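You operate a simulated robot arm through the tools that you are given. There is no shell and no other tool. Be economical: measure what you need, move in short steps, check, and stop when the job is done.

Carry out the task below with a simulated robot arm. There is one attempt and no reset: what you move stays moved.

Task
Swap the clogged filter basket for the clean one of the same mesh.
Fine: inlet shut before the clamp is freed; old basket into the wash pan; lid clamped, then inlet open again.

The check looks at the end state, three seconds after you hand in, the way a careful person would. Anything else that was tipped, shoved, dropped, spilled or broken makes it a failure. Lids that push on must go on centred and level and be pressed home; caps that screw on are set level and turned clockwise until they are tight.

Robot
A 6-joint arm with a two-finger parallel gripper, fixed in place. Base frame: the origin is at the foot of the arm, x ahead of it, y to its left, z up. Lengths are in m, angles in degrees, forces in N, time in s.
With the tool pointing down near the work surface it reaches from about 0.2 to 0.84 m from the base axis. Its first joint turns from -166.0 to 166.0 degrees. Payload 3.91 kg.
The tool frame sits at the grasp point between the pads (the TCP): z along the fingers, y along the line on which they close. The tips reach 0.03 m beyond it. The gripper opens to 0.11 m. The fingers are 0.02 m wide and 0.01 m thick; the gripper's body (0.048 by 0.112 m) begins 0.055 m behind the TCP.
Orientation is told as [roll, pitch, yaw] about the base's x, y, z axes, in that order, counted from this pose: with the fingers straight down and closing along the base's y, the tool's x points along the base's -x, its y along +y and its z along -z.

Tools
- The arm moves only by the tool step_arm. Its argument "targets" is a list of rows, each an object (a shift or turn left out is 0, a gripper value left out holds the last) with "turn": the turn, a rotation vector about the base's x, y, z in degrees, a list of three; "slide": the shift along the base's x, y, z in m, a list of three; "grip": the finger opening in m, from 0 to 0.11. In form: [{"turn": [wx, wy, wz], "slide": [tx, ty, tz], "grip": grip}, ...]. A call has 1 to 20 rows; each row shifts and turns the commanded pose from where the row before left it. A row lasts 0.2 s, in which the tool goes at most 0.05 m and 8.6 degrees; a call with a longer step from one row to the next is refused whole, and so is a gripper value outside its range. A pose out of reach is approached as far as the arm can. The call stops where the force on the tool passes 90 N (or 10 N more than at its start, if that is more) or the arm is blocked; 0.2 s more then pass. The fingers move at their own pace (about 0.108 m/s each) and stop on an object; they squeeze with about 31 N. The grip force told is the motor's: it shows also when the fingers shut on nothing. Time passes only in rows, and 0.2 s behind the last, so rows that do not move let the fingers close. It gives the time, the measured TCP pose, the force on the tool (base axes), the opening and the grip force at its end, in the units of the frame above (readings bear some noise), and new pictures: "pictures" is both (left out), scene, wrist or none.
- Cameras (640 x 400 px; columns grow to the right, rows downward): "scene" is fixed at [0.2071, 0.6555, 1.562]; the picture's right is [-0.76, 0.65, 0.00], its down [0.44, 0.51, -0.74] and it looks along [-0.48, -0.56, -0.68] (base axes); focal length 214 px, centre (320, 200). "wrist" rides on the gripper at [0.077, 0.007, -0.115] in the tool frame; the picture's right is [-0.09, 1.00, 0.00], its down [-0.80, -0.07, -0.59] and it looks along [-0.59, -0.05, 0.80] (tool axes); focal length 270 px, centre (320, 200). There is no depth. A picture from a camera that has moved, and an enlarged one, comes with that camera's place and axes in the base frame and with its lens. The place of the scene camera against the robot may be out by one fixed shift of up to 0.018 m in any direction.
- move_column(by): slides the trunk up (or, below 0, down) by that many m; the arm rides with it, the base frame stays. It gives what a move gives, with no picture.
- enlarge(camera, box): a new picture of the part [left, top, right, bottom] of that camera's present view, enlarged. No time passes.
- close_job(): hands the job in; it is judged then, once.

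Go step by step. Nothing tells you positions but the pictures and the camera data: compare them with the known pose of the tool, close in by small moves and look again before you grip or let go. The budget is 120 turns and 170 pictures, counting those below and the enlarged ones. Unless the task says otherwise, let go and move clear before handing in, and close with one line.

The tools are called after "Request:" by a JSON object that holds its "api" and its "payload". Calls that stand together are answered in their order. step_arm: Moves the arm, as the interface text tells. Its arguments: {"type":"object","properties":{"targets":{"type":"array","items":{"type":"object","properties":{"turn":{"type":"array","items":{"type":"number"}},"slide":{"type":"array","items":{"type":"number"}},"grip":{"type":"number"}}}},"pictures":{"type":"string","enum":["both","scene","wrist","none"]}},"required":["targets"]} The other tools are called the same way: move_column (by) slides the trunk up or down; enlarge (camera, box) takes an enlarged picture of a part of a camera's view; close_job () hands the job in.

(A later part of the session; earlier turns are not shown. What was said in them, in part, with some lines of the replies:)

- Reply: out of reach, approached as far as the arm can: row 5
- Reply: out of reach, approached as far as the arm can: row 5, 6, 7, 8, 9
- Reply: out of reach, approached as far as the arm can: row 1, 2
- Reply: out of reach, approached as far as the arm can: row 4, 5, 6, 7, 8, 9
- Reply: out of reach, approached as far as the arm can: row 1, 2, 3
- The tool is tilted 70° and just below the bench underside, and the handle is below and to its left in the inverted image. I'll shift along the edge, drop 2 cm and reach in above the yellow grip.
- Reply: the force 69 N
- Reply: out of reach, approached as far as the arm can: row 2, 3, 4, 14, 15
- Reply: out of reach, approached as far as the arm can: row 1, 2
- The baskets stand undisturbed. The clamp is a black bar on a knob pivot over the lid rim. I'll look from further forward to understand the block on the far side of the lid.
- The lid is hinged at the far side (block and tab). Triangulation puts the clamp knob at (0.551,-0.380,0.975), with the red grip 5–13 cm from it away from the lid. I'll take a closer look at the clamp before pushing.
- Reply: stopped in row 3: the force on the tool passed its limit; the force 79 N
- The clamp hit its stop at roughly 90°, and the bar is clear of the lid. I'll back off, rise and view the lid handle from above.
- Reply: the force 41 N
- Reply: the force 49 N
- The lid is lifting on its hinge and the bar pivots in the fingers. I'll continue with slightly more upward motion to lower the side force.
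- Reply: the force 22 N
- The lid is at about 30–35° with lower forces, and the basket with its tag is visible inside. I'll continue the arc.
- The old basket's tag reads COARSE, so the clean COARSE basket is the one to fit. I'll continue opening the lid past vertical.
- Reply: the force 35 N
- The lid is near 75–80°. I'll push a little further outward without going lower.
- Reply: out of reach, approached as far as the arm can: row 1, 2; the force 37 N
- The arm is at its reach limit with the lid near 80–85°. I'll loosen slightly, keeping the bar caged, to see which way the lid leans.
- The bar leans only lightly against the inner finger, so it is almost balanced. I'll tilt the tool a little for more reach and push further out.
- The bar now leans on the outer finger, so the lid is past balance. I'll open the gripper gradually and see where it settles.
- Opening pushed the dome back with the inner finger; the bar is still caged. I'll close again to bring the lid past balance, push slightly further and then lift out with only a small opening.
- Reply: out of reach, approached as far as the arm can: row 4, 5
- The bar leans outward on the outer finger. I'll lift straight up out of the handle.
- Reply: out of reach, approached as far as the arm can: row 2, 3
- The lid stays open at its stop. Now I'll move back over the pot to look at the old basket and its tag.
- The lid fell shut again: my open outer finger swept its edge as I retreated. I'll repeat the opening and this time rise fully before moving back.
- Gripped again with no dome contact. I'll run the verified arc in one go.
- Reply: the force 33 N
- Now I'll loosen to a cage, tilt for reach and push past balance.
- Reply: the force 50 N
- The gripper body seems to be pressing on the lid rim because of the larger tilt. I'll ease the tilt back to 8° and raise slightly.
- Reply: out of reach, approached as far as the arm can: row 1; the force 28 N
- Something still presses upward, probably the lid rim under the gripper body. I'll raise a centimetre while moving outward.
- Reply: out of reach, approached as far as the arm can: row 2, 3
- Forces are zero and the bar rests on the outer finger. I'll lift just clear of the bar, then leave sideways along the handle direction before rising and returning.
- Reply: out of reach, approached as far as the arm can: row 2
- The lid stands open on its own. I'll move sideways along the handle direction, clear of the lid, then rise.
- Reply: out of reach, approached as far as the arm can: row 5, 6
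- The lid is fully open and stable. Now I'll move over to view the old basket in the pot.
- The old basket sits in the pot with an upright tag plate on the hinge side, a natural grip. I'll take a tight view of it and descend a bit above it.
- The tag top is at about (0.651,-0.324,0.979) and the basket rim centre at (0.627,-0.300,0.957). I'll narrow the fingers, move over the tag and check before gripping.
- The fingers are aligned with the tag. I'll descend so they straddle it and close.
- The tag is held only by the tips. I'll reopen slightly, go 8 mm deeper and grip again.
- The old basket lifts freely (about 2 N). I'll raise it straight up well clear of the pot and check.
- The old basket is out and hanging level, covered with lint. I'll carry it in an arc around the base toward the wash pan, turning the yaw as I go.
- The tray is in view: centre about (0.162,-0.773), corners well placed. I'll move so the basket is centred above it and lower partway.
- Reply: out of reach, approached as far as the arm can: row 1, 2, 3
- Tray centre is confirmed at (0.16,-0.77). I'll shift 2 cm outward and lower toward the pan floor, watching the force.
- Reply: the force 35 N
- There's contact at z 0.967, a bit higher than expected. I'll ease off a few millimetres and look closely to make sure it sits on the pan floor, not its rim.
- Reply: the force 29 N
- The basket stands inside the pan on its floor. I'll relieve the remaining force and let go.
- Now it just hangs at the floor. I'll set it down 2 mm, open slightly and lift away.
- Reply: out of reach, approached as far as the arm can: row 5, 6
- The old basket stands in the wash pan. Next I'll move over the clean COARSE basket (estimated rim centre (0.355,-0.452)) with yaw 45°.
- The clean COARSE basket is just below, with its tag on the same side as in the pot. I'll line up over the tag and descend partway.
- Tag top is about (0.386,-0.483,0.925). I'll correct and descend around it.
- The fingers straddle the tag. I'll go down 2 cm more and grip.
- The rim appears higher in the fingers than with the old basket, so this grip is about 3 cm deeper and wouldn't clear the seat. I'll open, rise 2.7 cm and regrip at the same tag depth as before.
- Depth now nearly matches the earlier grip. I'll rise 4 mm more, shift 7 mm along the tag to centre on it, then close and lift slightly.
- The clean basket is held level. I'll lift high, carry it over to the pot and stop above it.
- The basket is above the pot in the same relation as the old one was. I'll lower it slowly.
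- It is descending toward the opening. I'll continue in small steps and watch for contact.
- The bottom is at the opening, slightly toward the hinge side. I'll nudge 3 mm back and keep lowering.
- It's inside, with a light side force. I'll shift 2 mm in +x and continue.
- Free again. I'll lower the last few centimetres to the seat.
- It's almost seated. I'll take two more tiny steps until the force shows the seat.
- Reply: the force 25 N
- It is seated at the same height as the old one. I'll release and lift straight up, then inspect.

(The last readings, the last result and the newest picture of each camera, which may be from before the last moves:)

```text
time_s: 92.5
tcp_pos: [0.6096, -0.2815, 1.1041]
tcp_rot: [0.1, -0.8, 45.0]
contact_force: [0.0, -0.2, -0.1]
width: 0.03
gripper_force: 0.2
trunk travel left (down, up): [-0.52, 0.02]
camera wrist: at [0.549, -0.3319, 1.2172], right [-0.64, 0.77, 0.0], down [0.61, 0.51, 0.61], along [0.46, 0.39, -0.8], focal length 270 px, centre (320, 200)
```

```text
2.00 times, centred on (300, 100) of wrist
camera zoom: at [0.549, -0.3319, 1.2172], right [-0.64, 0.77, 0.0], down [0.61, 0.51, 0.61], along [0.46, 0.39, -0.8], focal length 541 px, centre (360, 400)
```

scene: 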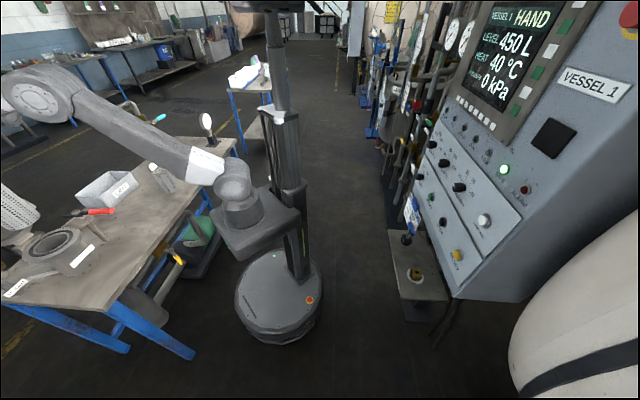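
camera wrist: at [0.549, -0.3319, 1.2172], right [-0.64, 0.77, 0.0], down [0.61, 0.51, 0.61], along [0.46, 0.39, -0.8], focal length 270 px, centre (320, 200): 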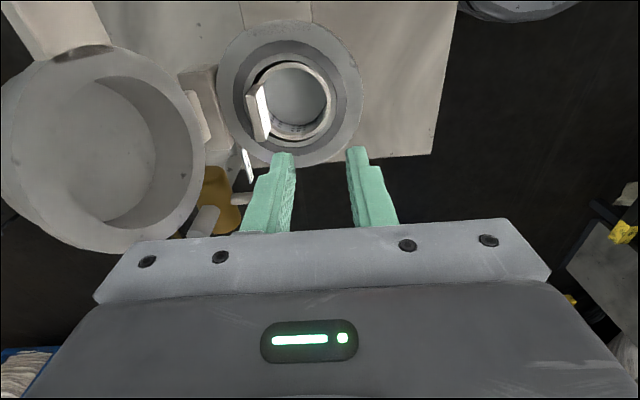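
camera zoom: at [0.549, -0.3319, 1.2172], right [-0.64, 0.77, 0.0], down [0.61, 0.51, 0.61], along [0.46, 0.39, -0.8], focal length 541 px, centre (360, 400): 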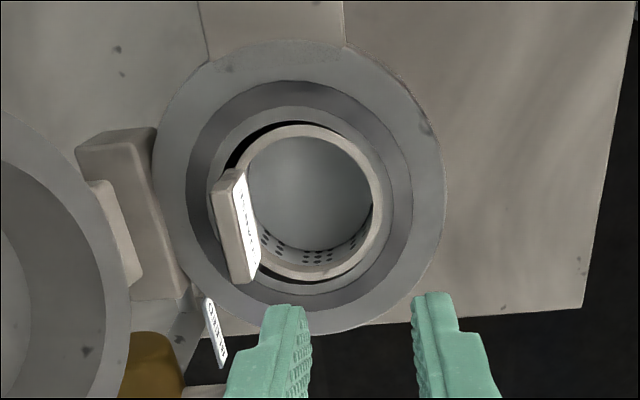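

The basket is seated but about 4 mm off toward the robot side of its seat. I'll regrip the tag, lift a few millimetres and centre it.

Request:
{"api": "step_arm", "payload": {"targets": [{"slide": [0.02, -0.02, -0.035]}, {"slide": [0.02, -0.02, -0.035]}, {"slide": [0.002, -0.001, -0.035]}, {"slide": [0, 0, -0.02]}, {"grip": 0}, {}, {}, {"slide": [0, 0, 0.005]}, {"slide": [0.0018, -0.0032, 0]}, {}, {"slide": [0, 0, -0.006]}, {}], "pictures": "wrist"}}

Request:
{"api": "enlarge", "payload": {"camera": "wrist", "box": [220, 30, 520, 240]}}

```text
time_s: 95.1
tcp_pos: [0.6562, -0.3257, 0.982]
tcp_rot: [-0.1, -1.0, 45.0]
contact_force: [-6.2, 4.8, 17.9]
width: 0.0098
gripper_force: 31.3
trunk travel left (down, up): [-0.52, 0.02]
camera wrist: at [0.5955, -0.3771, 1.0953], right [-0.64, 0.77, 0.0], down [0.61, 0.51, 0.61], along [0.47, 0.39, -0.79], focal length 270 px, centre (320, 200)
```

wrist: 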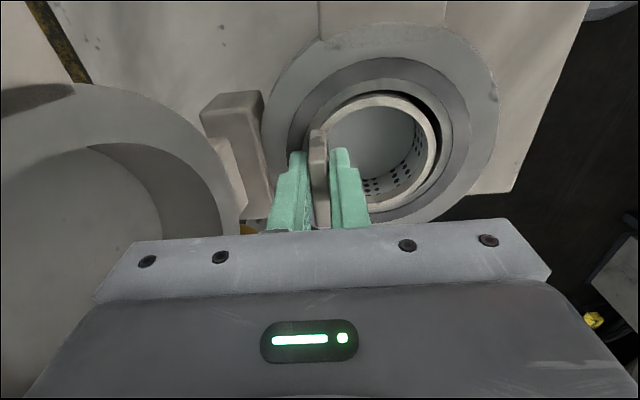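

```text
1.90 times, centred on (370, 135) of wrist
camera zoom: at [0.5955, -0.3771, 1.0953], right [-0.64, 0.77, 0.0], down [0.61, 0.51, 0.61], along [0.47, 0.39, -0.79], focal length 515 px, centre (225, 324)
```

zoom: 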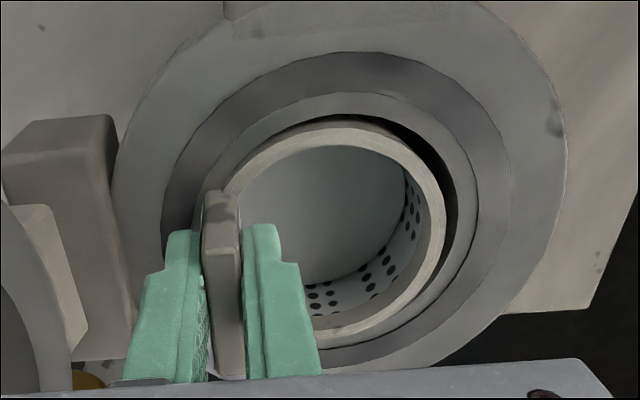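

Now it went slightly too far the other way. I'll lift a touch, move back 3 mm and set down again.

Request:
{"api": "step_arm", "payload": {"targets": [{"slide": [0, 0, 0.005]}, {"slide": [-0.0022, 0.0022, 0]}, {}, {"slide": [0, 0, -0.004]}, {}], "pictures": "none"}}

Request:
{"api": "enlarge", "payload": {"camera": "wrist", "box": [220, 30, 520, 240]}}

```text
time_s: 96.3
tcp_pos: [0.6551, -0.3247, 0.9825]
tcp_rot: [0.0, -0.9, 45.0]
contact_force: [-0.5, -0.8, 9.6]
width: 0.0096
gripper_force: 30.4
trunk travel left (down, up): [-0.52, 0.02]
```

```text
1.90 times, centred on (370, 135) of wrist
camera zoom: at [0.5944, -0.3754, 1.0953], right [-0.64, 0.77, 0.0], down [0.61, 0.51, 0.61], along [0.46, 0.39, -0.79], focal length 515 px, centre (225, 324)
```

zoom: 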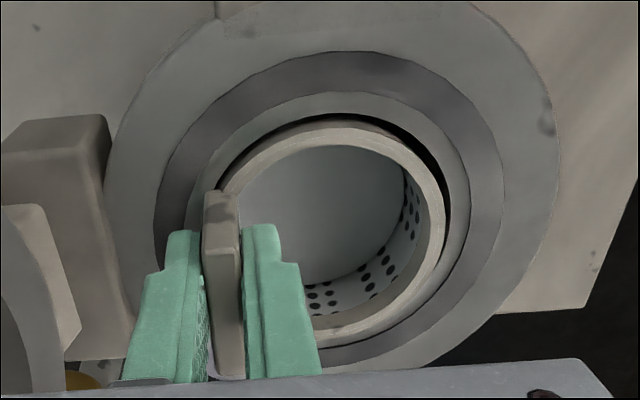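

It's now well centred and resting on its seat. I'll release and lift off.

Request:
{"api": "step_arm", "payload": {"targets": [{"slide": [0, 0, 0.001]}, {"grip": 0.03}, {}, {"slide": [0, 0, 0.02]}, {"slide": [0, 0, 0.04]}, {"slide": [-0.02, 0.02, 0.04]}, {"slide": [-0.02, 0.02, 0.04]}], "pictures": "none"}}

Request:
{"api": "enlarge", "payload": {"camera": "wrist", "box": [100, 0, 440, 220]}}

```text
time_s: 97.9
tcp_pos: [0.6136, -0.2824, 1.1221]
tcp_rot: [0.1, -0.8, 44.9]
contact_force: [0.0, 0.0, 0.3]
width: 0.0299
gripper_force: 0.0
trunk travel left (down, up): [-0.52, 0.02]
```

```text
1.82 times, centred on (270, 110) of wrist
camera zoom: at [0.5535, -0.3334, 1.2347], right [-0.64, 0.77, 0.0], down [0.61, 0.51, 0.61], along [0.46, 0.39, -0.8], focal length 491 px, centre (411, 364)
```

zoom: 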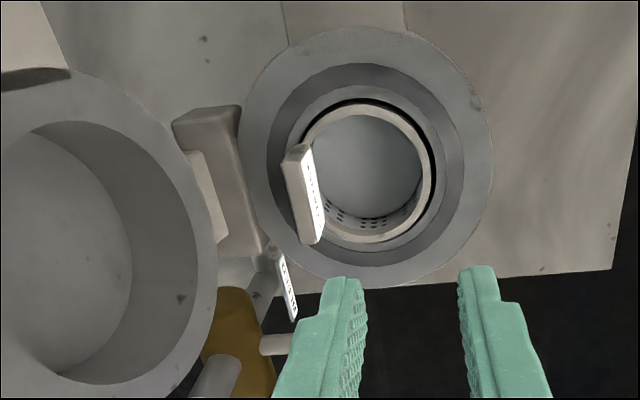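

The new basket sits exactly as the old one did. Now I'll go round to the clamp side of the open lid, to push it shut by its lug from behind.

Request:
{"api": "step_arm", "payload": {"targets": [{"slide": [-0.032, -0.032, 0.03]}, {"slide": [-0.032, -0.032, 0.03]}, {"slide": [-0.031, -0.031, 0]}, {"slide": [0.03, -0.03, 0]}, {"slide": [0.03, -0.03, 0]}, {"slide": [0.03, -0.03, 0]}], "pictures": "both"}}

Request:
{"api": "enlarge", "payload": {"camera": "scene", "box": [0, 170, 110, 260]}}

```text
refused: row 1 steps farther than a row can; nothing moved
```

```text
4.44 times, centred on (55, 215) of scene
camera zoom: at [0.2071, 0.6555, 1.562], right [-0.76, 0.65, 0.0], down [0.44, 0.51, -0.74], along [-0.48, -0.56, -0.68], focal length 953 px, centre (1498, 133)
```

zoom: 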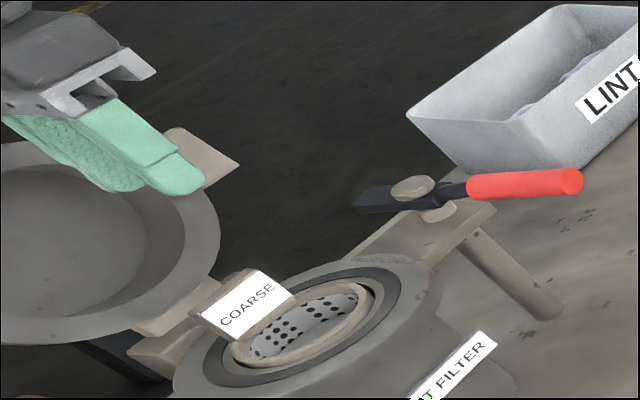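

The step was a bit too long; I'll repeat with smaller rows.

Request:
{"api": "step_arm", "payload": {"targets": [{"slide": [-0.025, -0.025, 0.02]}, {"slide": [-0.025, -0.025, 0.02]}, {"slide": [-0.025, -0.025, 0]}, {"slide": [-0.02, -0.02, 0]}, {"slide": [0.03, -0.03, 0]}, {"slide": [0.03, -0.03, 0]}, {"slide": [0.03, -0.03, 0]}], "pictures": "wrist"}}

```text
time_s: 99.5
tcp_pos: [0.6121, -0.4672, 1.162]
tcp_rot: [0.4, -0.8, 45.0]
contact_force: [-0.1, -0.5, 0.3]
width: 0.0303
gripper_force: 0.0
trunk travel left (down, up): [-0.52, 0.02]
camera wrist: at [0.5532, -0.5187, 1.2748], right [-0.64, 0.77, 0.01], down [0.61, 0.51, 0.61], along [0.46, 0.39, -0.8], focal length 270 px, centre (320, 200)
```

wrist: 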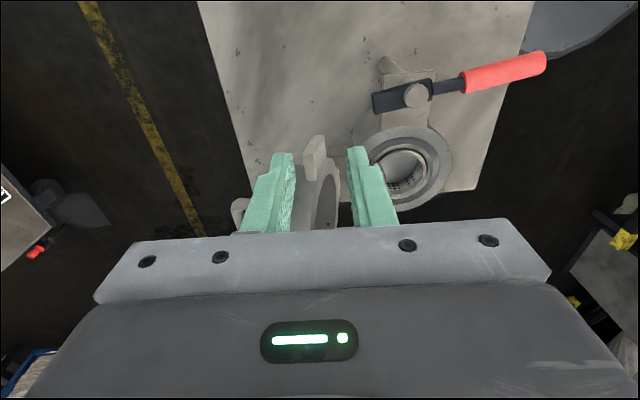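

The lug stands right ahead between the finger lines, at about (0.646,-0.448,1.06). I'll open to 6 cm, move over it and lower so the fingers cage it.

Request:
{"api": "step_arm", "payload": {"targets": [{"slide": [0.018, 0.009, 0], "grip": 0.06}, {"slide": [0.018, 0.009, 0]}, {"slide": [0, 0, -0.03]}, {"slide": [0, 0, -0.03]}], "pictures": "wrist"}}

Request:
{"api": "enlarge", "payload": {"camera": "scene", "box": [0, 150, 110, 250]}}

```text
time_s: 100.5
tcp_pos: [0.6466, -0.4517, 1.1015]
tcp_rot: [0.2, -0.8, 45.0]
contact_force: [0.1, 0.2, -0.2]
width: 0.06
gripper_force: 0.1
trunk travel left (down, up): [-0.52, 0.02]
camera wrist: at [0.5861, -0.5032, 1.2155], right [-0.64, 0.77, 0.0], down [0.61, 0.51, 0.61], along [0.46, 0.39, -0.8], focal length 270 px, centre (320, 200)
```

wrist: 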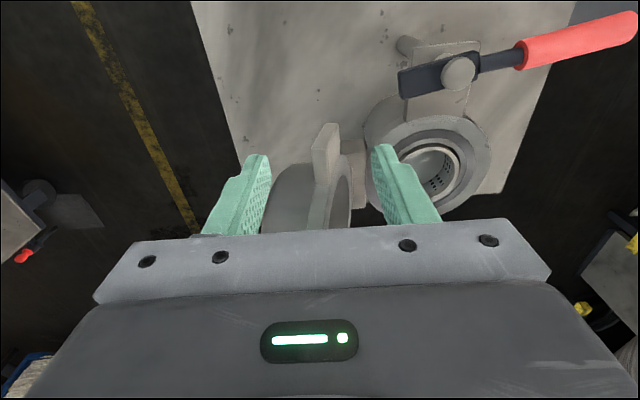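

```text
4.00 times, centred on (55, 200) of scene
camera zoom: at [0.2071, 0.6555, 1.562], right [-0.76, 0.65, 0.0], down [0.44, 0.51, -0.74], along [-0.48, -0.56, -0.68], focal length 858 px, centre (1380, 200)
```

zoom: 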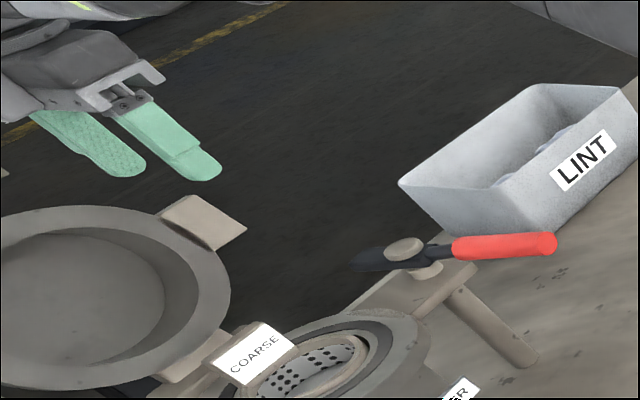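

The fingers bracket the lug (centre n-side ok). I'll lower 4 cm around it and draw it back toward the robot in small steps.

Request:
{"api": "step_arm", "payload": {"targets": [{"slide": [0, 0, -0.02]}, {"slide": [0, 0, -0.02]}, {"slide": [-0.01, 0.01, 0]}, {"slide": [-0.01, 0.01, 0]}, {"slide": [-0.01, 0.01, 0]}], "pictures": "wrist"}}

Request:
{"api": "enlarge", "payload": {"camera": "scene", "box": [0, 150, 110, 250]}}

```text
time_s: 101.7
tcp_pos: [0.6154, -0.4224, 1.0604]
tcp_rot: [0.3, -0.8, 45.0]
contact_force: [2.0, -0.2, 0.4]
width: 0.0614
gripper_force: 1.2
trunk travel left (down, up): [-0.52, 0.02]
camera wrist: at [0.5547, -0.473, 1.1748], right [-0.64, 0.77, 0.0], down [0.61, 0.51, 0.61], along [0.46, 0.39, -0.8], focal length 270 px, centre (320, 200)
```

wrist: 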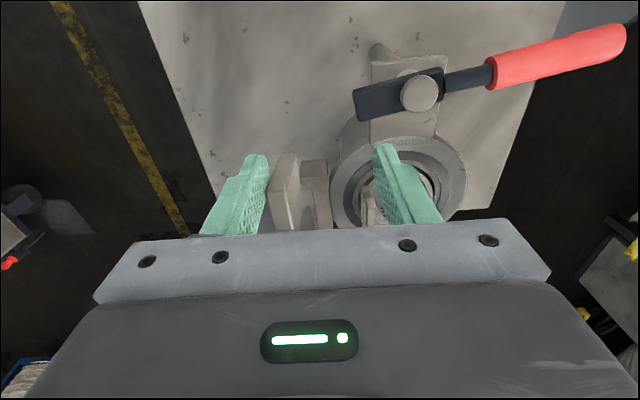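

```text
4.00 times, centred on (55, 200) of scene
camera zoom: at [0.2071, 0.6555, 1.562], right [-0.76, 0.65, 0.0], down [0.44, 0.51, -0.74], along [-0.48, -0.56, -0.68], focal length 858 px, centre (1380, 200)
```

zoom: 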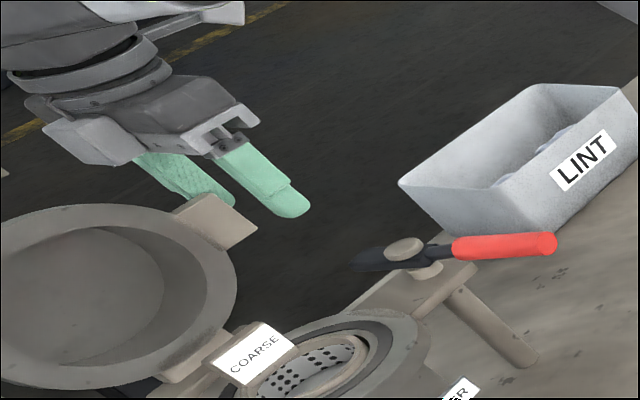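

The outer finger is now against the lug and the lid is starting to come back. I'll continue in small steps.

Request:
{"api": "step_arm", "payload": {"targets": [{"slide": [-0.009, 0.009, 0]}, {"slide": [-0.009, 0.009, 0]}, {"slide": [-0.007, 0.007, 0]}], "pictures": "wrist"}}

Request:
{"api": "enlarge", "payload": {"camera": "scene", "box": [0, 150, 110, 250]}}

```text
time_s: 102.5
tcp_pos: [0.5899, -0.3964, 1.0607]
tcp_rot: [0.1, -0.8, 44.9]
contact_force: [-0.2, 0.8, -0.3]
width: 0.0597
gripper_force: 0.1
trunk travel left (down, up): [-0.52, 0.02]
camera wrist: at [0.5304, -0.4478, 1.1747], right [-0.64, 0.77, 0.0], down [0.61, 0.51, 0.61], along [0.46, 0.39, -0.8], focal length 270 px, centre (320, 200)
```

wrist: 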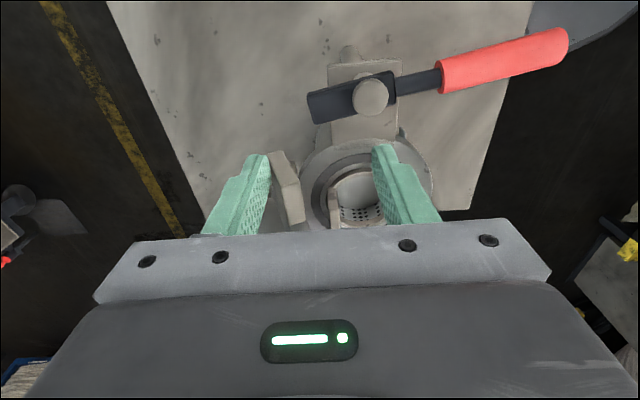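

```text
4.00 times, centred on (55, 200) of scene
camera zoom: at [0.2071, 0.6555, 1.562], right [-0.76, 0.65, 0.0], down [0.44, 0.51, -0.74], along [-0.48, -0.56, -0.68], focal length 858 px, centre (1380, 200)
```

zoom: 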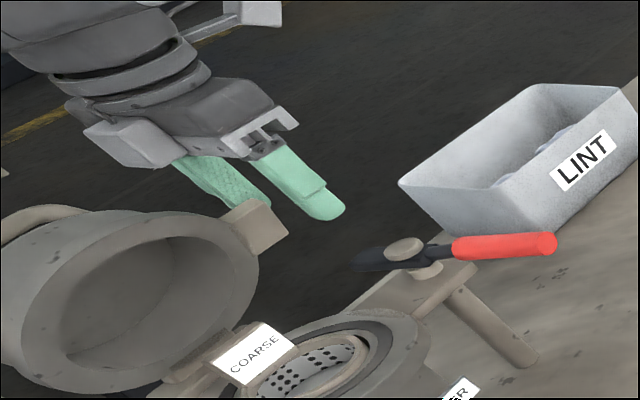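

The lid is near balance. I'll continue, expecting the lug to come to rest against the inner finger.

Request:
{"api": "step_arm", "payload": {"targets": [{"slide": [-0.006, 0.006, 0]}, {"slide": [-0.006, 0.006, 0]}, {}], "pictures": "wrist"}}

Request:
{"api": "enlarge", "payload": {"camera": "scene", "box": [0, 150, 110, 250]}}

```text
time_s: 103.3
tcp_pos: [0.5788, -0.385, 1.0614]
tcp_rot: [0.2, -0.8, 44.9]
contact_force: [-0.6, 0.1, -0.1]
width: 0.06
gripper_force: 0.0
trunk travel left (down, up): [-0.52, 0.02]
camera wrist: at [0.5182, -0.4364, 1.1749], right [-0.64, 0.77, 0.0], down [0.61, 0.51, 0.61], along [0.46, 0.39, -0.8], focal length 270 px, centre (320, 200)
```

wrist: 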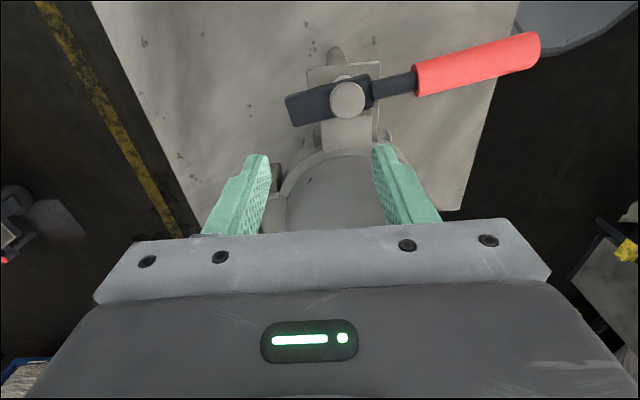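

```text
4.00 times, centred on (55, 200) of scene
camera zoom: at [0.2071, 0.6555, 1.562], right [-0.76, 0.65, 0.0], down [0.44, 0.51, -0.74], along [-0.48, -0.56, -0.68], focal length 858 px, centre (1380, 200)
```

zoom: 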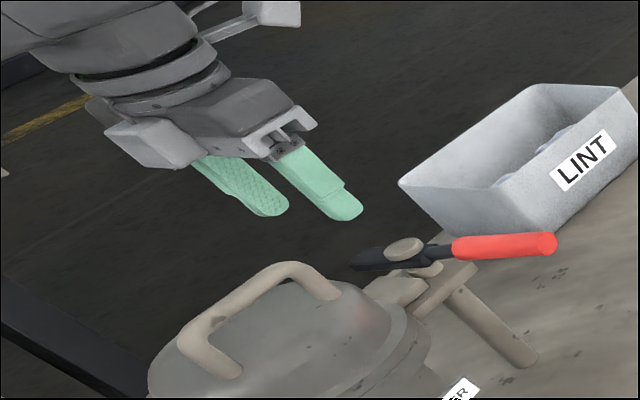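

The lid has dropped closed. Now I'll close the fingers, go to the lid side of the red handle and prepare to swing the clamp back over the lug.

Request:
{"api": "step_arm", "payload": {"targets": [{"slide": [0, 0, 0.04], "grip": 0}, {"slide": [-0.028, 0.029, 0]}, {"slide": [-0.027, 0.029, 0]}, {"slide": [-0.027, 0.028, 0]}], "pictures": "wrist"}}

Request:
{"api": "enlarge", "payload": {"camera": "scene", "box": [0, 170, 130, 270]}}

```text
time_s: 104.3
tcp_pos: [0.4998, -0.2975, 1.1031]
tcp_rot: [0.1, -0.8, 45.0]
contact_force: [0.1, 0.0, -0.6]
width: 0.0003
gripper_force: 30.8
trunk travel left (down, up): [-0.52, 0.02]
camera wrist: at [0.44, -0.3478, 1.2159], right [-0.64, 0.77, 0.0], down [0.61, 0.51, 0.61], along [0.46, 0.39, -0.8], focal length 270 px, centre (320, 200)
```

wrist: 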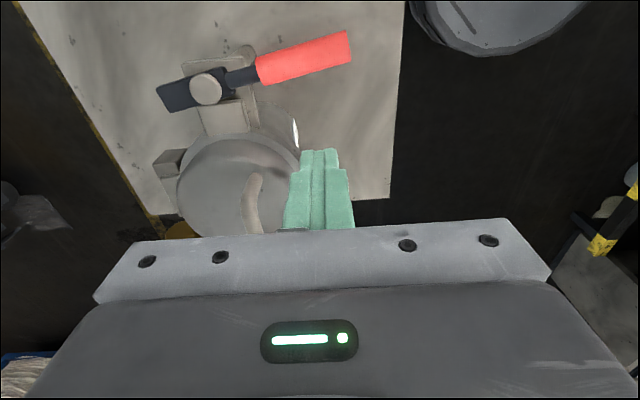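

```text
4.00 times, centred on (65, 220) of scene
camera zoom: at [0.2071, 0.6555, 1.562], right [-0.76, 0.65, 0.0], down [0.44, 0.51, -0.74], along [-0.48, -0.56, -0.68], focal length 858 px, centre (1340, 120)
```

zoom: 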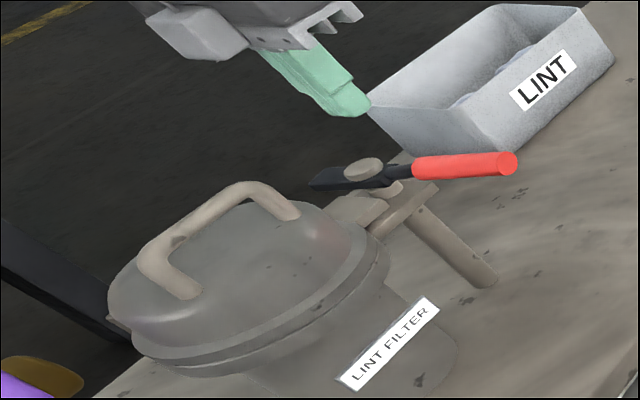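

The lid is closed exactly as before. I'll lower the closed fingers beside the red grip.

Request:
{"api": "step_arm", "payload": {"targets": [{"slide": [0, 0, -0.045]}, {"slide": [0, 0, -0.045]}, {"slide": [0, 0, -0.038]}], "pictures": "wrist"}}

```text
time_s: 105.1
tcp_pos: [0.4967, -0.2985, 0.9753]
tcp_rot: [0.1, -0.8, 45.1]
contact_force: [1.1, -0.3, -1.0]
width: 0.0002
gripper_force: 31.2
trunk travel left (down, up): [-0.52, 0.02]
camera wrist: at [0.4363, -0.3492, 1.0884], right [-0.64, 0.77, 0.0], down [0.61, 0.51, 0.61], along [0.46, 0.39, -0.8], focal length 270 px, centre (320, 200)
```

wrist: 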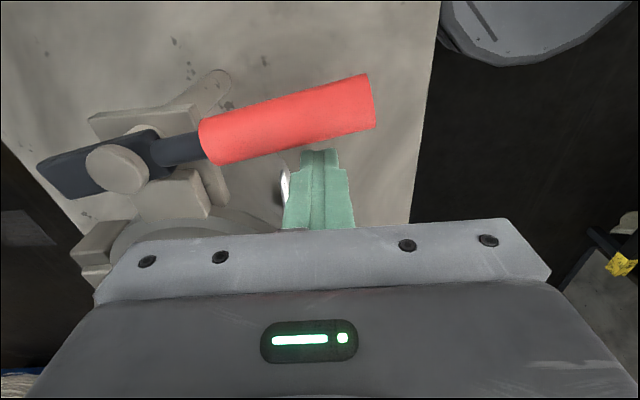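

I'll push the handle back along its arc toward the clamped position.

Request:
{"api": "step_arm", "payload": {"targets": [{"slide": [-0.0141, -0.0189, 0]}, {"slide": [-0.0141, -0.0189, 0]}, {"slide": [-0.0096, -0.0304, 0]}, {"slide": [0.0013, -0.0321, 0]}], "pictures": "wrist"}}

```text
time_s: 106.1
tcp_pos: [0.4607, -0.399, 0.9732]
tcp_rot: [0.1, -0.7, 45.0]
contact_force: [0.5, 0.3, 0.0]
width: 0.0
gripper_force: 31.3
trunk travel left (down, up): [-0.52, 0.02]
camera wrist: at [0.4006, -0.4503, 1.0861], right [-0.64, 0.77, 0.0], down [0.61, 0.51, 0.61], along [0.46, 0.39, -0.8], focal length 270 px, centre (320, 200)
```

wrist: 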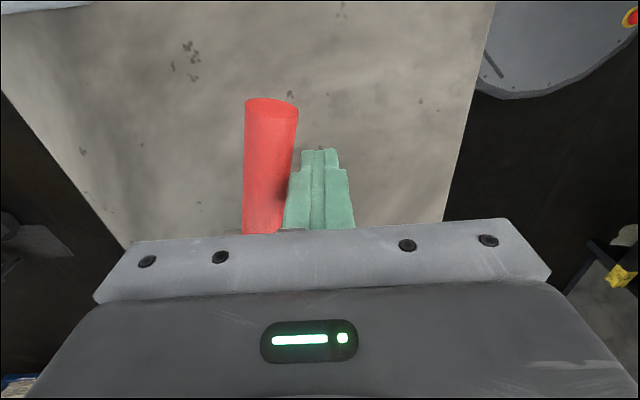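

The handle is almost back. I'll push the last bit gently until it meets its stop.

Request:
{"api": "step_arm", "payload": {"targets": [{"slide": [0.0062, -0.0148, 0]}, {"slide": [0.0061, -0.0148, 0]}, {"slide": [0.004, -0.006, 0]}], "pictures": "none"}}

Request:
{"api": "enlarge", "payload": {"camera": "scene", "box": [0, 170, 130, 270]}}

```text
time_s: 106.9
tcp_pos: [0.4724, -0.4266, 0.9699]
tcp_rot: [0.9, -0.9, 44.9]
contact_force: [-26.7, 46.8, -8.1]
width: 0.0
gripper_force: 31.5
trunk travel left (down, up): [-0.52, 0.02]
```

```text
4.00 times, centred on (65, 220) of scene
camera zoom: at [0.2071, 0.6555, 1.562], right [-0.76, 0.65, 0.0], down [0.44, 0.51, -0.74], along [-0.48, -0.56, -0.68], focal length 858 px, centre (1340, 120)
```

zoom: 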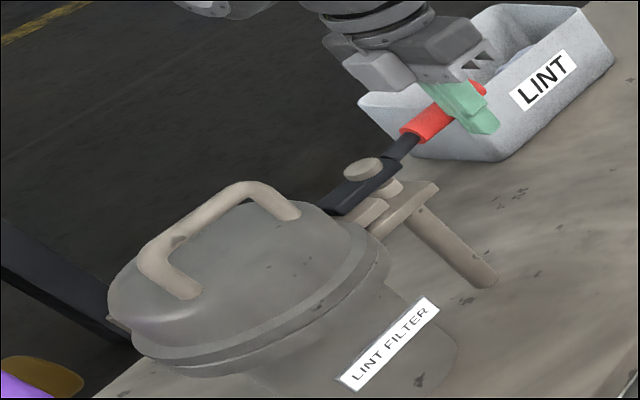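

The clamp is back at its stop over the lug. I'll back off, rise and turn the tool toward the inlet valve.

Request:
{"api": "step_arm", "payload": {"targets": [{"slide": [-0.014, 0.014, 0]}, {"slide": [0, 0, 0.045]}, {"slide": [0, 0, 0.045]}, {"slide": [0, 0, 0.04]}, {"slide": [-0.011, 0.018, 0], "turn": [0, 0, -8.45]}, {"slide": [-0.011, 0.018, 0], "turn": [0, 0, -8.45]}, {"slide": [-0.011, 0.018, 0], "turn": [0, 0, -8.45]}, {"slide": [-0.011, 0.018, 0], "turn": [0, 0, -8.45]}, {"slide": [-0.011, 0.018, 0], "turn": [0, 0, -8.45]}, {"slide": [-0.011, 0.018, 0], "turn": [0, 0, -8.45]}, {"slide": [-0.011, 0.018, 0], "turn": [0, 0, -8.45]}, {"slide": [-0.011, 0.018, 0], "turn": [0, 0, -8.45]}, {"slide": [-0.011, 0.018, 0], "turn": [0, 0, -8.45]}, {"slide": [-0.011, 0.018, 0], "turn": [0, 0, -8.45]}, {"slide": [-0.011, 0.018, 0], "turn": [0, 0, -8.45]}], "pictures": "wrist"}}

Request:
{"api": "enlarge", "payload": {"camera": "scene", "box": [0, 170, 130, 270]}}

```text
time_s: 110.1
tcp_pos: [0.3398, -0.2216, 1.0996]
tcp_rot: [0.1, -0.8, -48.2]
contact_force: [-0.5, 0.4, -0.2]
width: 0.0
gripper_force: 31.4
trunk travel left (down, up): [-0.52, 0.02]
camera wrist: at [0.2915, -0.1595, 1.2136], right [0.8, 0.6, 0.0], down [0.48, -0.64, 0.61], along [0.37, -0.48, -0.8], focal length 270 px, centre (320, 200)
```

wrist: 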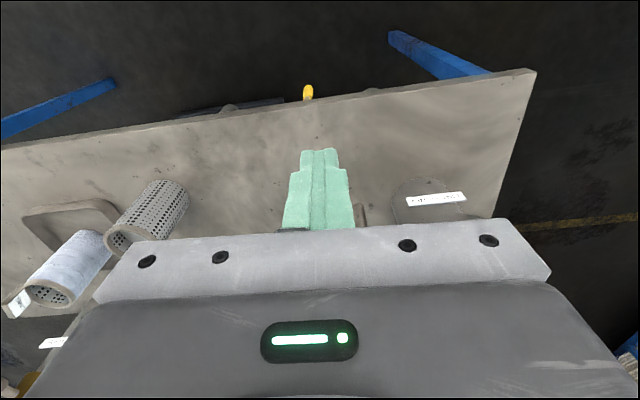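

```text
4.00 times, centred on (65, 220) of scene
camera zoom: at [0.2071, 0.6555, 1.562], right [-0.76, 0.65, 0.0], down [0.44, 0.51, -0.74], along [-0.48, -0.56, -0.68], focal length 858 px, centre (1340, 120)
```

zoom: 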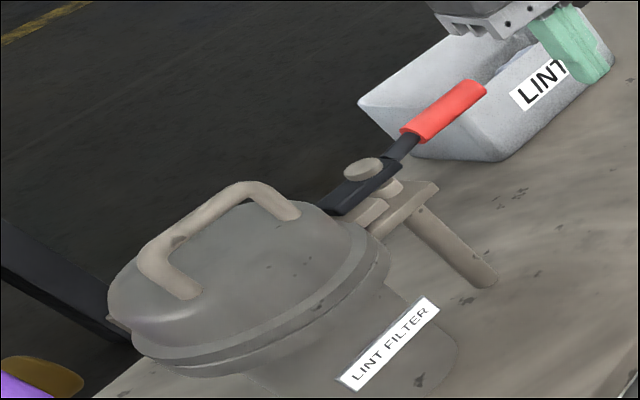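

Clamp and lid look exactly as they did at the start. Now I'll descend outside the bench edge as before.

Request:
{"api": "step_arm", "payload": {"targets": [{"slide": [0, 0, -0.044]}, {"slide": [0, 0, -0.044]}, {"slide": [0, 0, -0.044]}, {"slide": [0, 0, -0.044]}, {"slide": [0, 0, -0.044]}, {"slide": [0, 0, -0.044]}, {"slide": [0, 0, -0.044]}], "pictures": "wrist"}}

```text
time_s: 111.7
tcp_pos: [0.3407, -0.2214, 0.7977]
tcp_rot: [0.2, -0.8, -47.9]
contact_force: [0.6, 0.1, -1.2]
width: 0.0
gripper_force: 31.0
trunk travel left (down, up): [-0.52, 0.02]
camera wrist: at [0.2931, -0.1599, 0.9104], right [0.8, 0.6, 0.0], down [0.48, -0.64, 0.61], along [0.37, -0.48, -0.8], focal length 270 px, centre (320, 200)
```

wrist: 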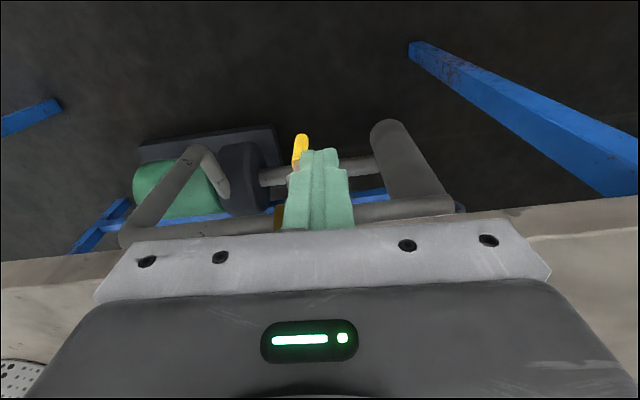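

Same as before: descend further and tilt to about 70°.

Request:
{"api": "step_arm", "payload": {"targets": [{"slide": [-0.002, 0.002, -0.04]}, {"slide": [-0.002, 0.002, -0.04]}, {"slide": [0, 0, -0.03]}, {"turn": [-5.8, -5.2, 0]}, {"turn": [-5.8, -5.2, 0]}, {"turn": [-5.8, -5.2, 0]}, {"turn": [-5.8, -5.2, 0]}, {"turn": [-5.8, -5.2, 0]}, {"turn": [-5.8, -5.2, 0]}, {"turn": [-5.8, -5.2, 0]}, {"turn": [-5.8, -5.2, 0]}, {"turn": [-5.8, -5.2, 0]}], "pictures": "both"}}

```text
time_s: 114.3
tcp_pos: [0.3378, -0.2187, 0.6857]
tcp_rot: [-0.3, -71.1, -47.6]
contact_force: [0.0, -0.3, -0.3]
width: 0.0
gripper_force: 31.5
trunk travel left (down, up): [-0.52, 0.02]
camera wrist: at [0.2531, -0.1149, 0.6504], right [0.76, 0.65, 0.08], down [-0.25, 0.18, 0.95], along [0.6, -0.74, 0.3], focal length 270 px, centre (320, 200)
```

scene: 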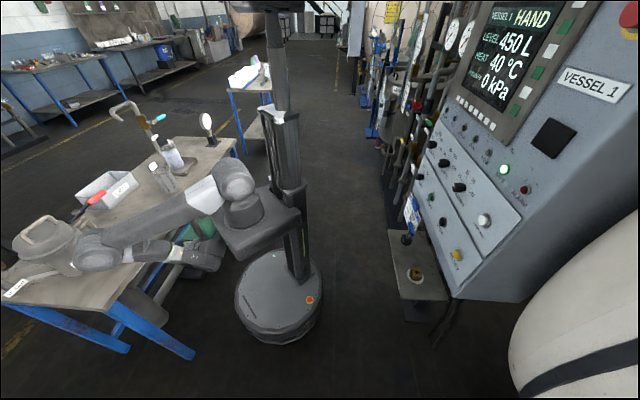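
wrist: 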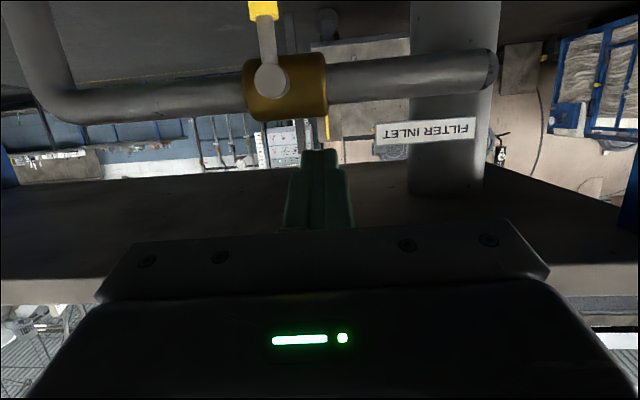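

The fingers are to the right of the hub in the inverted view (on the pot side of the handle). I'll go down and in diagonally to get beside the hanging handle.

Request:
{"api": "step_arm", "payload": {"targets": [{"slide": [0.0133, -0.0149, -0.045]}, {"slide": [0.0133, -0.0149, -0.045]}, {"slide": [0.0133, -0.0149, -0.045]}, {"slide": [0.0133, -0.0149, -0.005]}, {"slide": [0.0127, -0.0142, 0]}], "pictures": "wrist"}}

```text
time_s: 115.5
tcp_pos: [0.4062, -0.2944, 0.5532]
tcp_rot: [-0.5, -70.9, -47.4]
contact_force: [-0.4, -0.4, 0.4]
width: 0.0
gripper_force: 30.6
out of reach, approached as far as the arm can: row 3
trunk travel left (down, up): [-0.52, 0.02]
camera wrist: at [0.3213, -0.1909, 0.5185], right [0.76, 0.65, 0.08], down [-0.25, 0.18, 0.95], along [0.6, -0.74, 0.3], focal length 270 px, centre (320, 200)
```

wrist: 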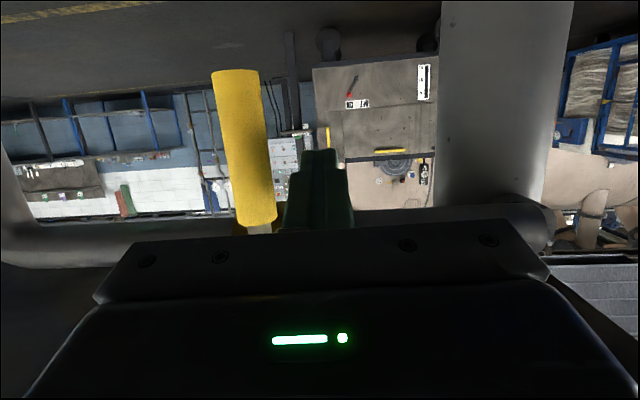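

The fingers are right beside the hanging yellow handle. I'll push it back along its arc toward horizontal.

Request:
{"api": "step_arm", "payload": {"targets": [{"slide": [-0.0134, -0.012, -0.008]}, {"slide": [-0.0169, -0.0151, -0.0023]}, {"slide": [-0.0168, -0.015, 0.0037]}, {"slide": [-0.0155, -0.0139, 0.0094]}], "pictures": "wrist"}}

```text
time_s: 116.5
tcp_pos: [0.3439, -0.3512, 0.5583]
tcp_rot: [-0.3, -70.8, -47.6]
contact_force: [3.3, 3.7, -2.0]
width: 0.0
gripper_force: 31.0
out of reach, approached as far as the arm can: row 2
trunk travel left (down, up): [-0.52, 0.02]
camera wrist: at [0.2595, -0.2473, 0.5237], right [0.76, 0.65, 0.08], down [-0.25, 0.18, 0.95], along [0.6, -0.74, 0.3], focal length 270 px, centre (320, 200)
```

wrist: 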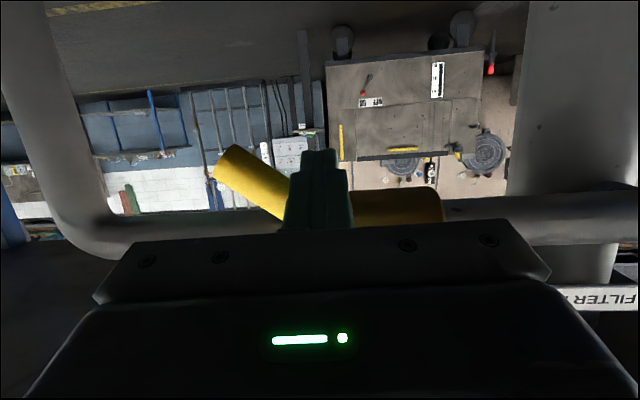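

The handle is rising well. I'll continue to horizontal until the stop.

Request:
{"api": "step_arm", "payload": {"targets": [{"slide": [-0.0131, -0.0117, 0.0144]}, {"slide": [-0.0099, -0.0089, 0.0185]}, {"slide": [-0.006, -0.0054, 0.0213]}, {"slide": [-0.001, -0.0009, 0.0075]}], "pictures": "wrist"}}

```text
time_s: 117.4
tcp_pos: [0.3162, -0.3717, 0.6048]
tcp_rot: [0.1, -68.8, -47.4]
contact_force: [14.1, -2.2, -41.2]
width: 0.0
gripper_force: 30.9
trunk travel left (down, up): [-0.52, 0.02]
stopped in row 4: the force on the tool passed its limit (the readings are from after the stop); the commanded pose is now the measured one
camera wrist: at [0.2288, -0.2692, 0.5748], right [0.75, 0.65, 0.08], down [-0.23, 0.14, 0.96], along [0.62, -0.74, 0.26], focal length 270 px, centre (320, 200)
```

wrist: 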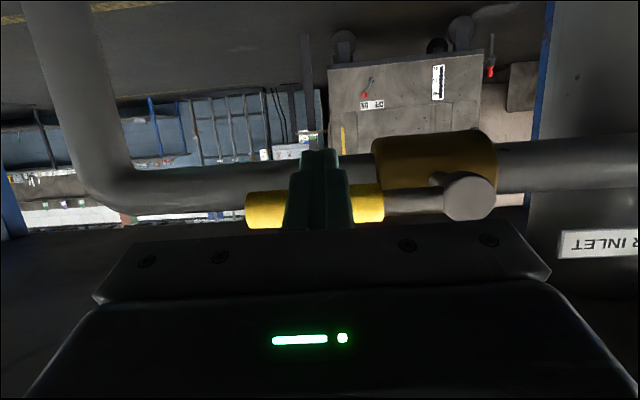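

The handle is horizontal against its stop, so the inlet is open. I'll drop away from it, withdraw and come up outside the bench.

Request:
{"api": "step_arm", "payload": {"targets": [{"slide": [0, 0, -0.02]}, {"slide": [-0.022, 0.025, 0]}, {"slide": [-0.022, 0.025, 0.01]}, {"slide": [-0.022, 0.025, 0.03]}, {"slide": [0, 0, 0.03]}, {"slide": [0, 0, 0.03]}, {"turn": [5.8, 5.2, 0]}, {"turn": [5.8, 5.2, 0]}, {"turn": [5.8, 5.2, 0]}, {"turn": [5.8, 5.2, 0]}, {"turn": [5.8, 5.2, 0], "slide": [0, 0, 0.02]}, {"turn": [5.8, 5.2, 0], "slide": [0, 0, 0.03]}, {"turn": [5.8, 5.2, 0], "slide": [0, 0, 0.03]}, {"turn": [5.8, 5.2, 0], "slide": [0, 0, 0.03]}], "pictures": "both"}}

```text
time_s: 119.8
tcp_pos: [0.2099, -0.253, 0.6262]
tcp_rot: [0.3, -25.1, -47.8]
contact_force: [0.0, 0.2, 0.8]
width: 0.0
gripper_force: 31.0
trunk travel left (down, up): [-0.52, 0.02]
stopped in row 11: the arm was blocked; the commanded pose is now the measured one
camera wrist: at [0.1332, -0.1624, 0.6974], right [0.79, 0.61, 0.04], down [0.26, -0.4, 0.88], along [0.56, -0.68, -0.48], focal length 270 px, centre (320, 200)
```

scene: 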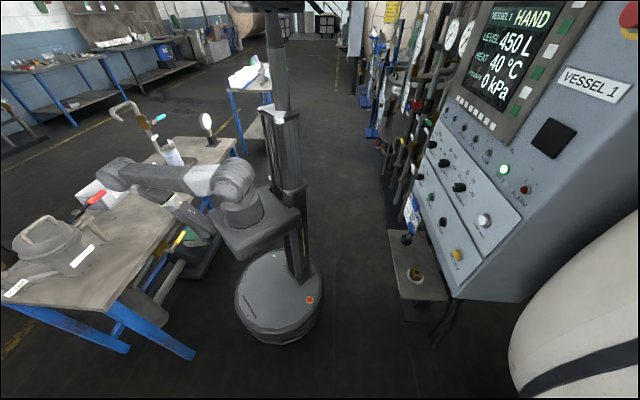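
wrist: 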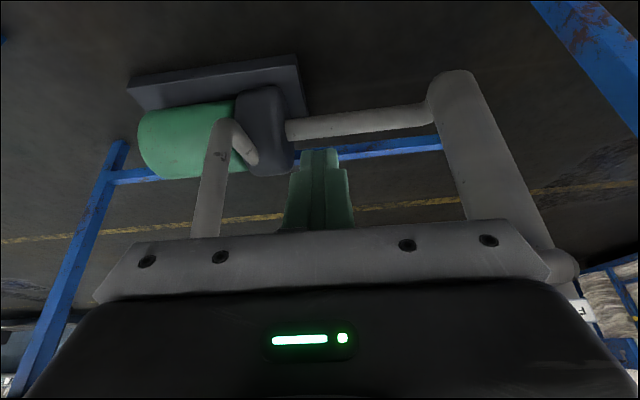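

The arm reports being blocked, probably the forearm near the bench edge. I'll check the surroundings before moving.

Request:
{"api": "enlarge", "payload": {"camera": "scene", "box": [60, 120, 260, 270]}}

```text
2.67 times, centred on (160, 195) of scene
camera zoom: at [0.2071, 0.6555, 1.562], right [-0.76, 0.65, 0.0], down [0.44, 0.51, -0.74], along [-0.48, -0.56, -0.68], focal length 572 px, centre (747, 213)
```

zoom: 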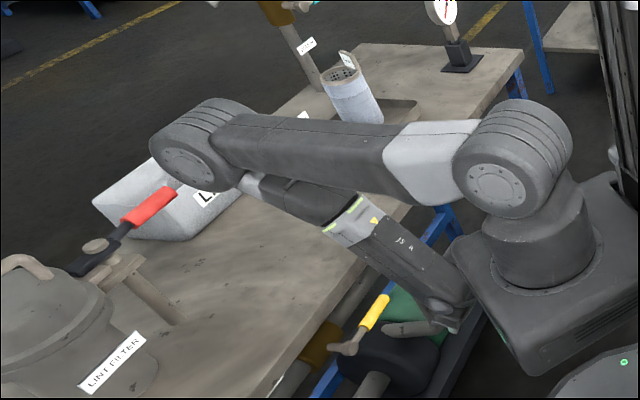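

The yellow handle is horizontal, and the wrist seems to have met the bench edge because I was lower and further back than before. I'll re-tilt, return to the earlier exit pose and come up that way.

Request:
{"api": "step_arm", "payload": {"targets": [{"turn": [-5.8, -5.2, 0]}, {"turn": [-5.8, -5.2, 0]}, {"turn": [-5.8, -5.2, 0]}, {"turn": [-5.8, -5.2, 0]}, {"turn": [-5.8, -5.2, 0]}, {"turn": [-4.5, -4, 0]}, {"slide": [0.019, -0.02, 0.01]}, {"slide": [0.019, -0.02, 0.02]}, {"slide": [0.01, 0.009, 0.03]}], "pictures": "wrist"}}

Request:
{"api": "enlarge", "payload": {"camera": "scene", "box": [60, 120, 260, 270]}}

```text
time_s: 121.8
tcp_pos: [0.2631, -0.3077, 0.7043]
tcp_rot: [-0.7, -69.7, -46.8]
contact_force: [-0.7, 0.3, -0.5]
width: 0.0001
gripper_force: 31.1
out of reach, approached as far as the arm can: row 5, 6
trunk travel left (down, up): [-0.52, 0.02]
camera wrist: at [0.1773, -0.2043, 0.672], right [0.76, 0.65, 0.08], down [-0.24, 0.16, 0.96], along [0.61, -0.74, 0.28], focal length 270 px, centre (320, 200)
```

wrist: 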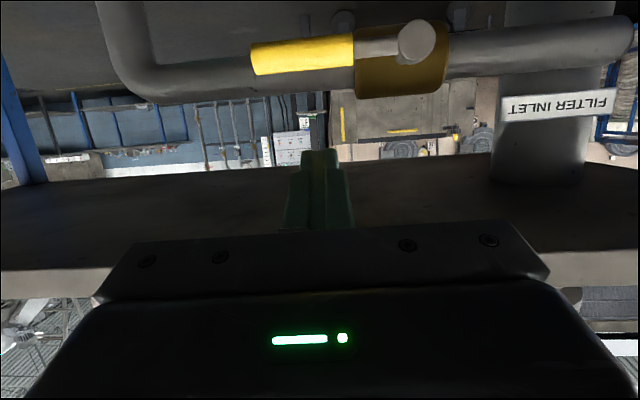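

```text
2.67 times, centred on (160, 195) of scene
camera zoom: at [0.2071, 0.6555, 1.562], right [-0.76, 0.65, 0.0], down [0.44, 0.51, -0.74], along [-0.48, -0.56, -0.68], focal length 572 px, centre (747, 213)
```

zoom: 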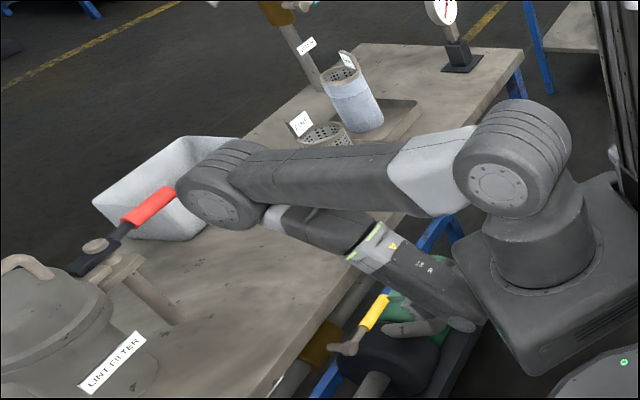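

Everything on the bench is unmoved (the FINE basket and its tag are in the same place). I'm at the earlier exit pose; I'll untilt while rising.

Request:
{"api": "step_arm", "payload": {"targets": [{"turn": [5.8, 5.2, 0], "slide": [-0.004, 0.0045, 0]}, {"turn": [5.8, 5.2, 0], "slide": [-0.004, 0.0045, 0]}, {"turn": [5.8, 5.2, 0]}, {"turn": [5.8, 5.2, 0]}, {"turn": [5.8, 5.2, 0], "slide": [0, 0, 0.02]}, {"turn": [5.8, 5.2, 0], "slide": [0, 0, 0.03]}, {"turn": [5.8, 5.2, 0], "slide": [0, 0, 0.03]}, {"turn": [5.8, 5.2, 0], "slide": [0, 0, 0.03]}, {"slide": [0, 0, 0.045]}, {"slide": [0, 0, 0.045]}, {"slide": [0, 0, 0.045]}, {"slide": [0, 0, 0.045]}, {"slide": [0, 0, 0.045]}], "pictures": "both"}}

```text
time_s: 124.6
tcp_pos: [0.2567, -0.352, 0.9634]
tcp_rot: [-5.8, -13.2, -47.1]
contact_force: [-1.2, 0.7, 0.0]
width: 0.0
gripper_force: 30.5
out of reach, approached as far as the arm can: row 10, 11, 12
trunk travel left (down, up): [-0.52, 0.02]
camera wrist: at [0.201, -0.2656, 1.0559], right [0.8, 0.6, -0.08], down [0.43, -0.48, 0.77], along [0.42, -0.65, -0.64], focal length 270 px, centre (320, 200)
```

scene: 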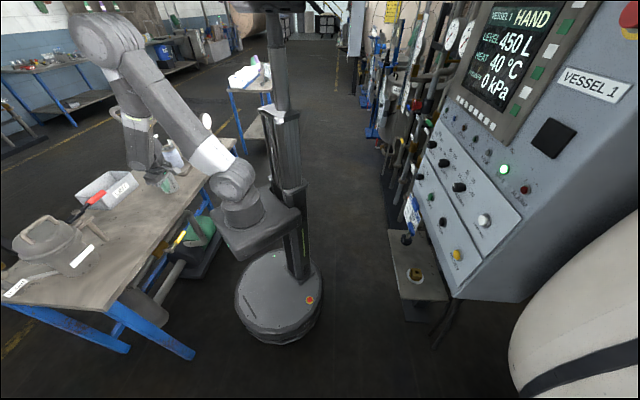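
wrist: 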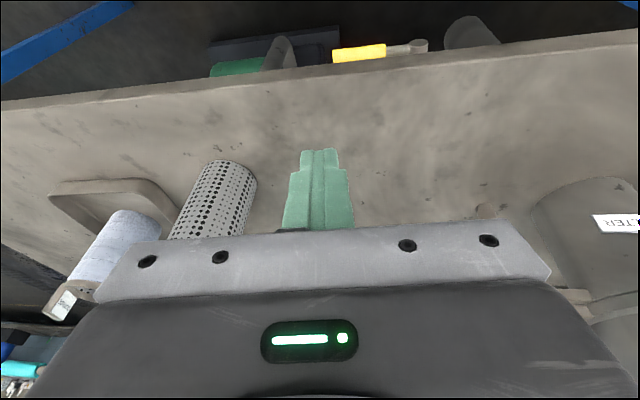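

Inlet handle is parallel to the pipe (open) and the baskets stand. I'll rise clear and take a final look at the whole bench.

Request:
{"api": "step_arm", "payload": {"targets": [{"slide": [0.01, -0.01, 0.04]}, {"slide": [0.01, -0.01, 0.04]}, {"slide": [0.01, -0.01, 0.04]}, {"slide": [0.01, -0.01, 0.04]}, {"slide": [0.02, 0.03, 0.02]}, {"slide": [0.02, 0.04, 0.01]}, {"slide": [0.02, 0.04, 0.01]}], "pictures": "both"}}

Request:
{"api": "enlarge", "payload": {"camera": "scene", "box": [110, 110, 220, 200]}}

Request:
{"api": "enlarge", "payload": {"camera": "scene", "box": [0, 170, 210, 310]}}

```text
time_s: 126.2
tcp_pos: [0.3596, -0.2814, 1.1627]
tcp_rot: [-5.6, -13.3, -47.6]
contact_force: [0.0, -0.4, -1.0]
width: 0.0
gripper_force: 30.6
trunk travel left (down, up): [-0.52, 0.02]
camera wrist: at [0.3045, -0.1949, 1.2559], right [0.81, 0.59, -0.07], down [0.42, -0.48, 0.77], along [0.41, -0.65, -0.64], focal length 270 px, centre (320, 200)
```

scene: 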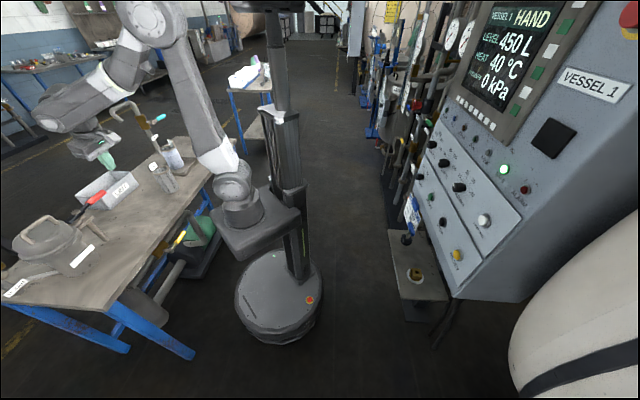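
wrist: 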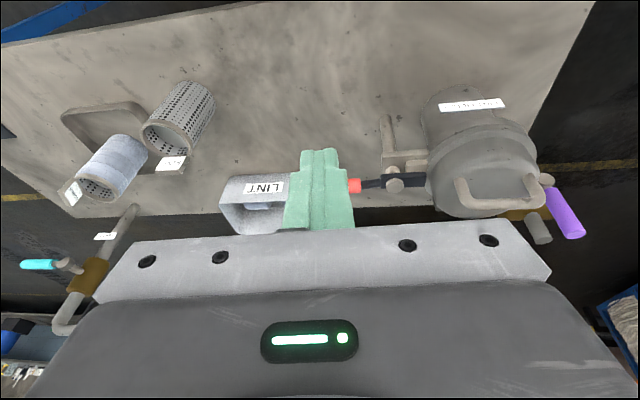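

```text
4.44 times, centred on (165, 155) of scene
camera zoom: at [0.2071, 0.6555, 1.562], right [-0.76, 0.65, 0.0], down [0.44, 0.51, -0.74], along [-0.48, -0.56, -0.68], focal length 953 px, centre (1009, 400)
```

zoom: 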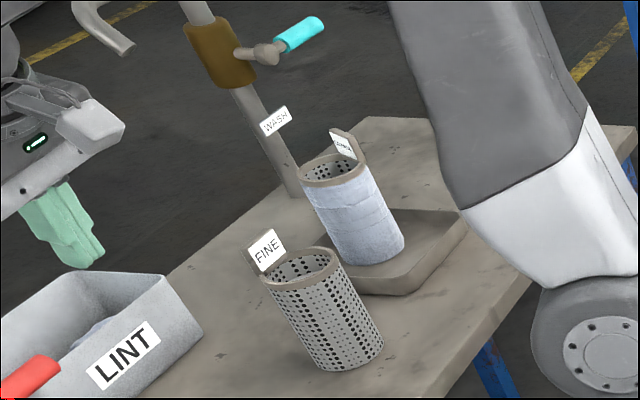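

```text
2.86 times, centred on (105, 240) of scene
camera zoom: at [0.2071, 0.6555, 1.562], right [-0.76, 0.65, 0.0], down [0.44, 0.51, -0.74], along [-0.48, -0.56, -0.68], focal length 613 px, centre (934, 86)
```

zoom: 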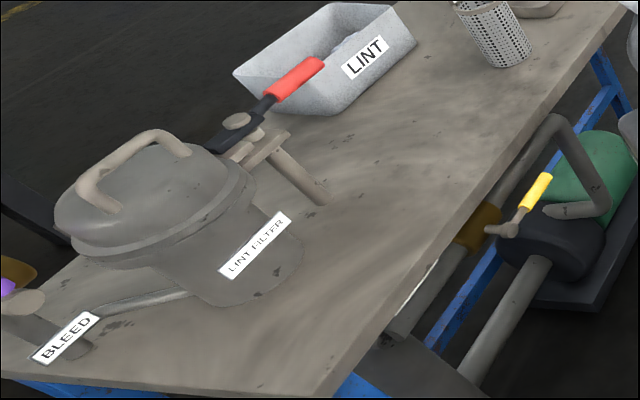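

The end state looks right: the clean COARSE basket is in the filter, the lid is shut and clamped, and the inlet is open. The old basket stands in the wash pan, nothing else has moved and the arm is clear, so I'm handing in.

Request:
{"api": "close_job", "payload": {}}

```text
The job is handed in.
```

I swapped the clogged COARSE basket for the clean COARSE one. The old basket is in the wash pan, the lid is closed and clamped, the inlet was shut before the clamp was freed and is open again, and the job is handed in.
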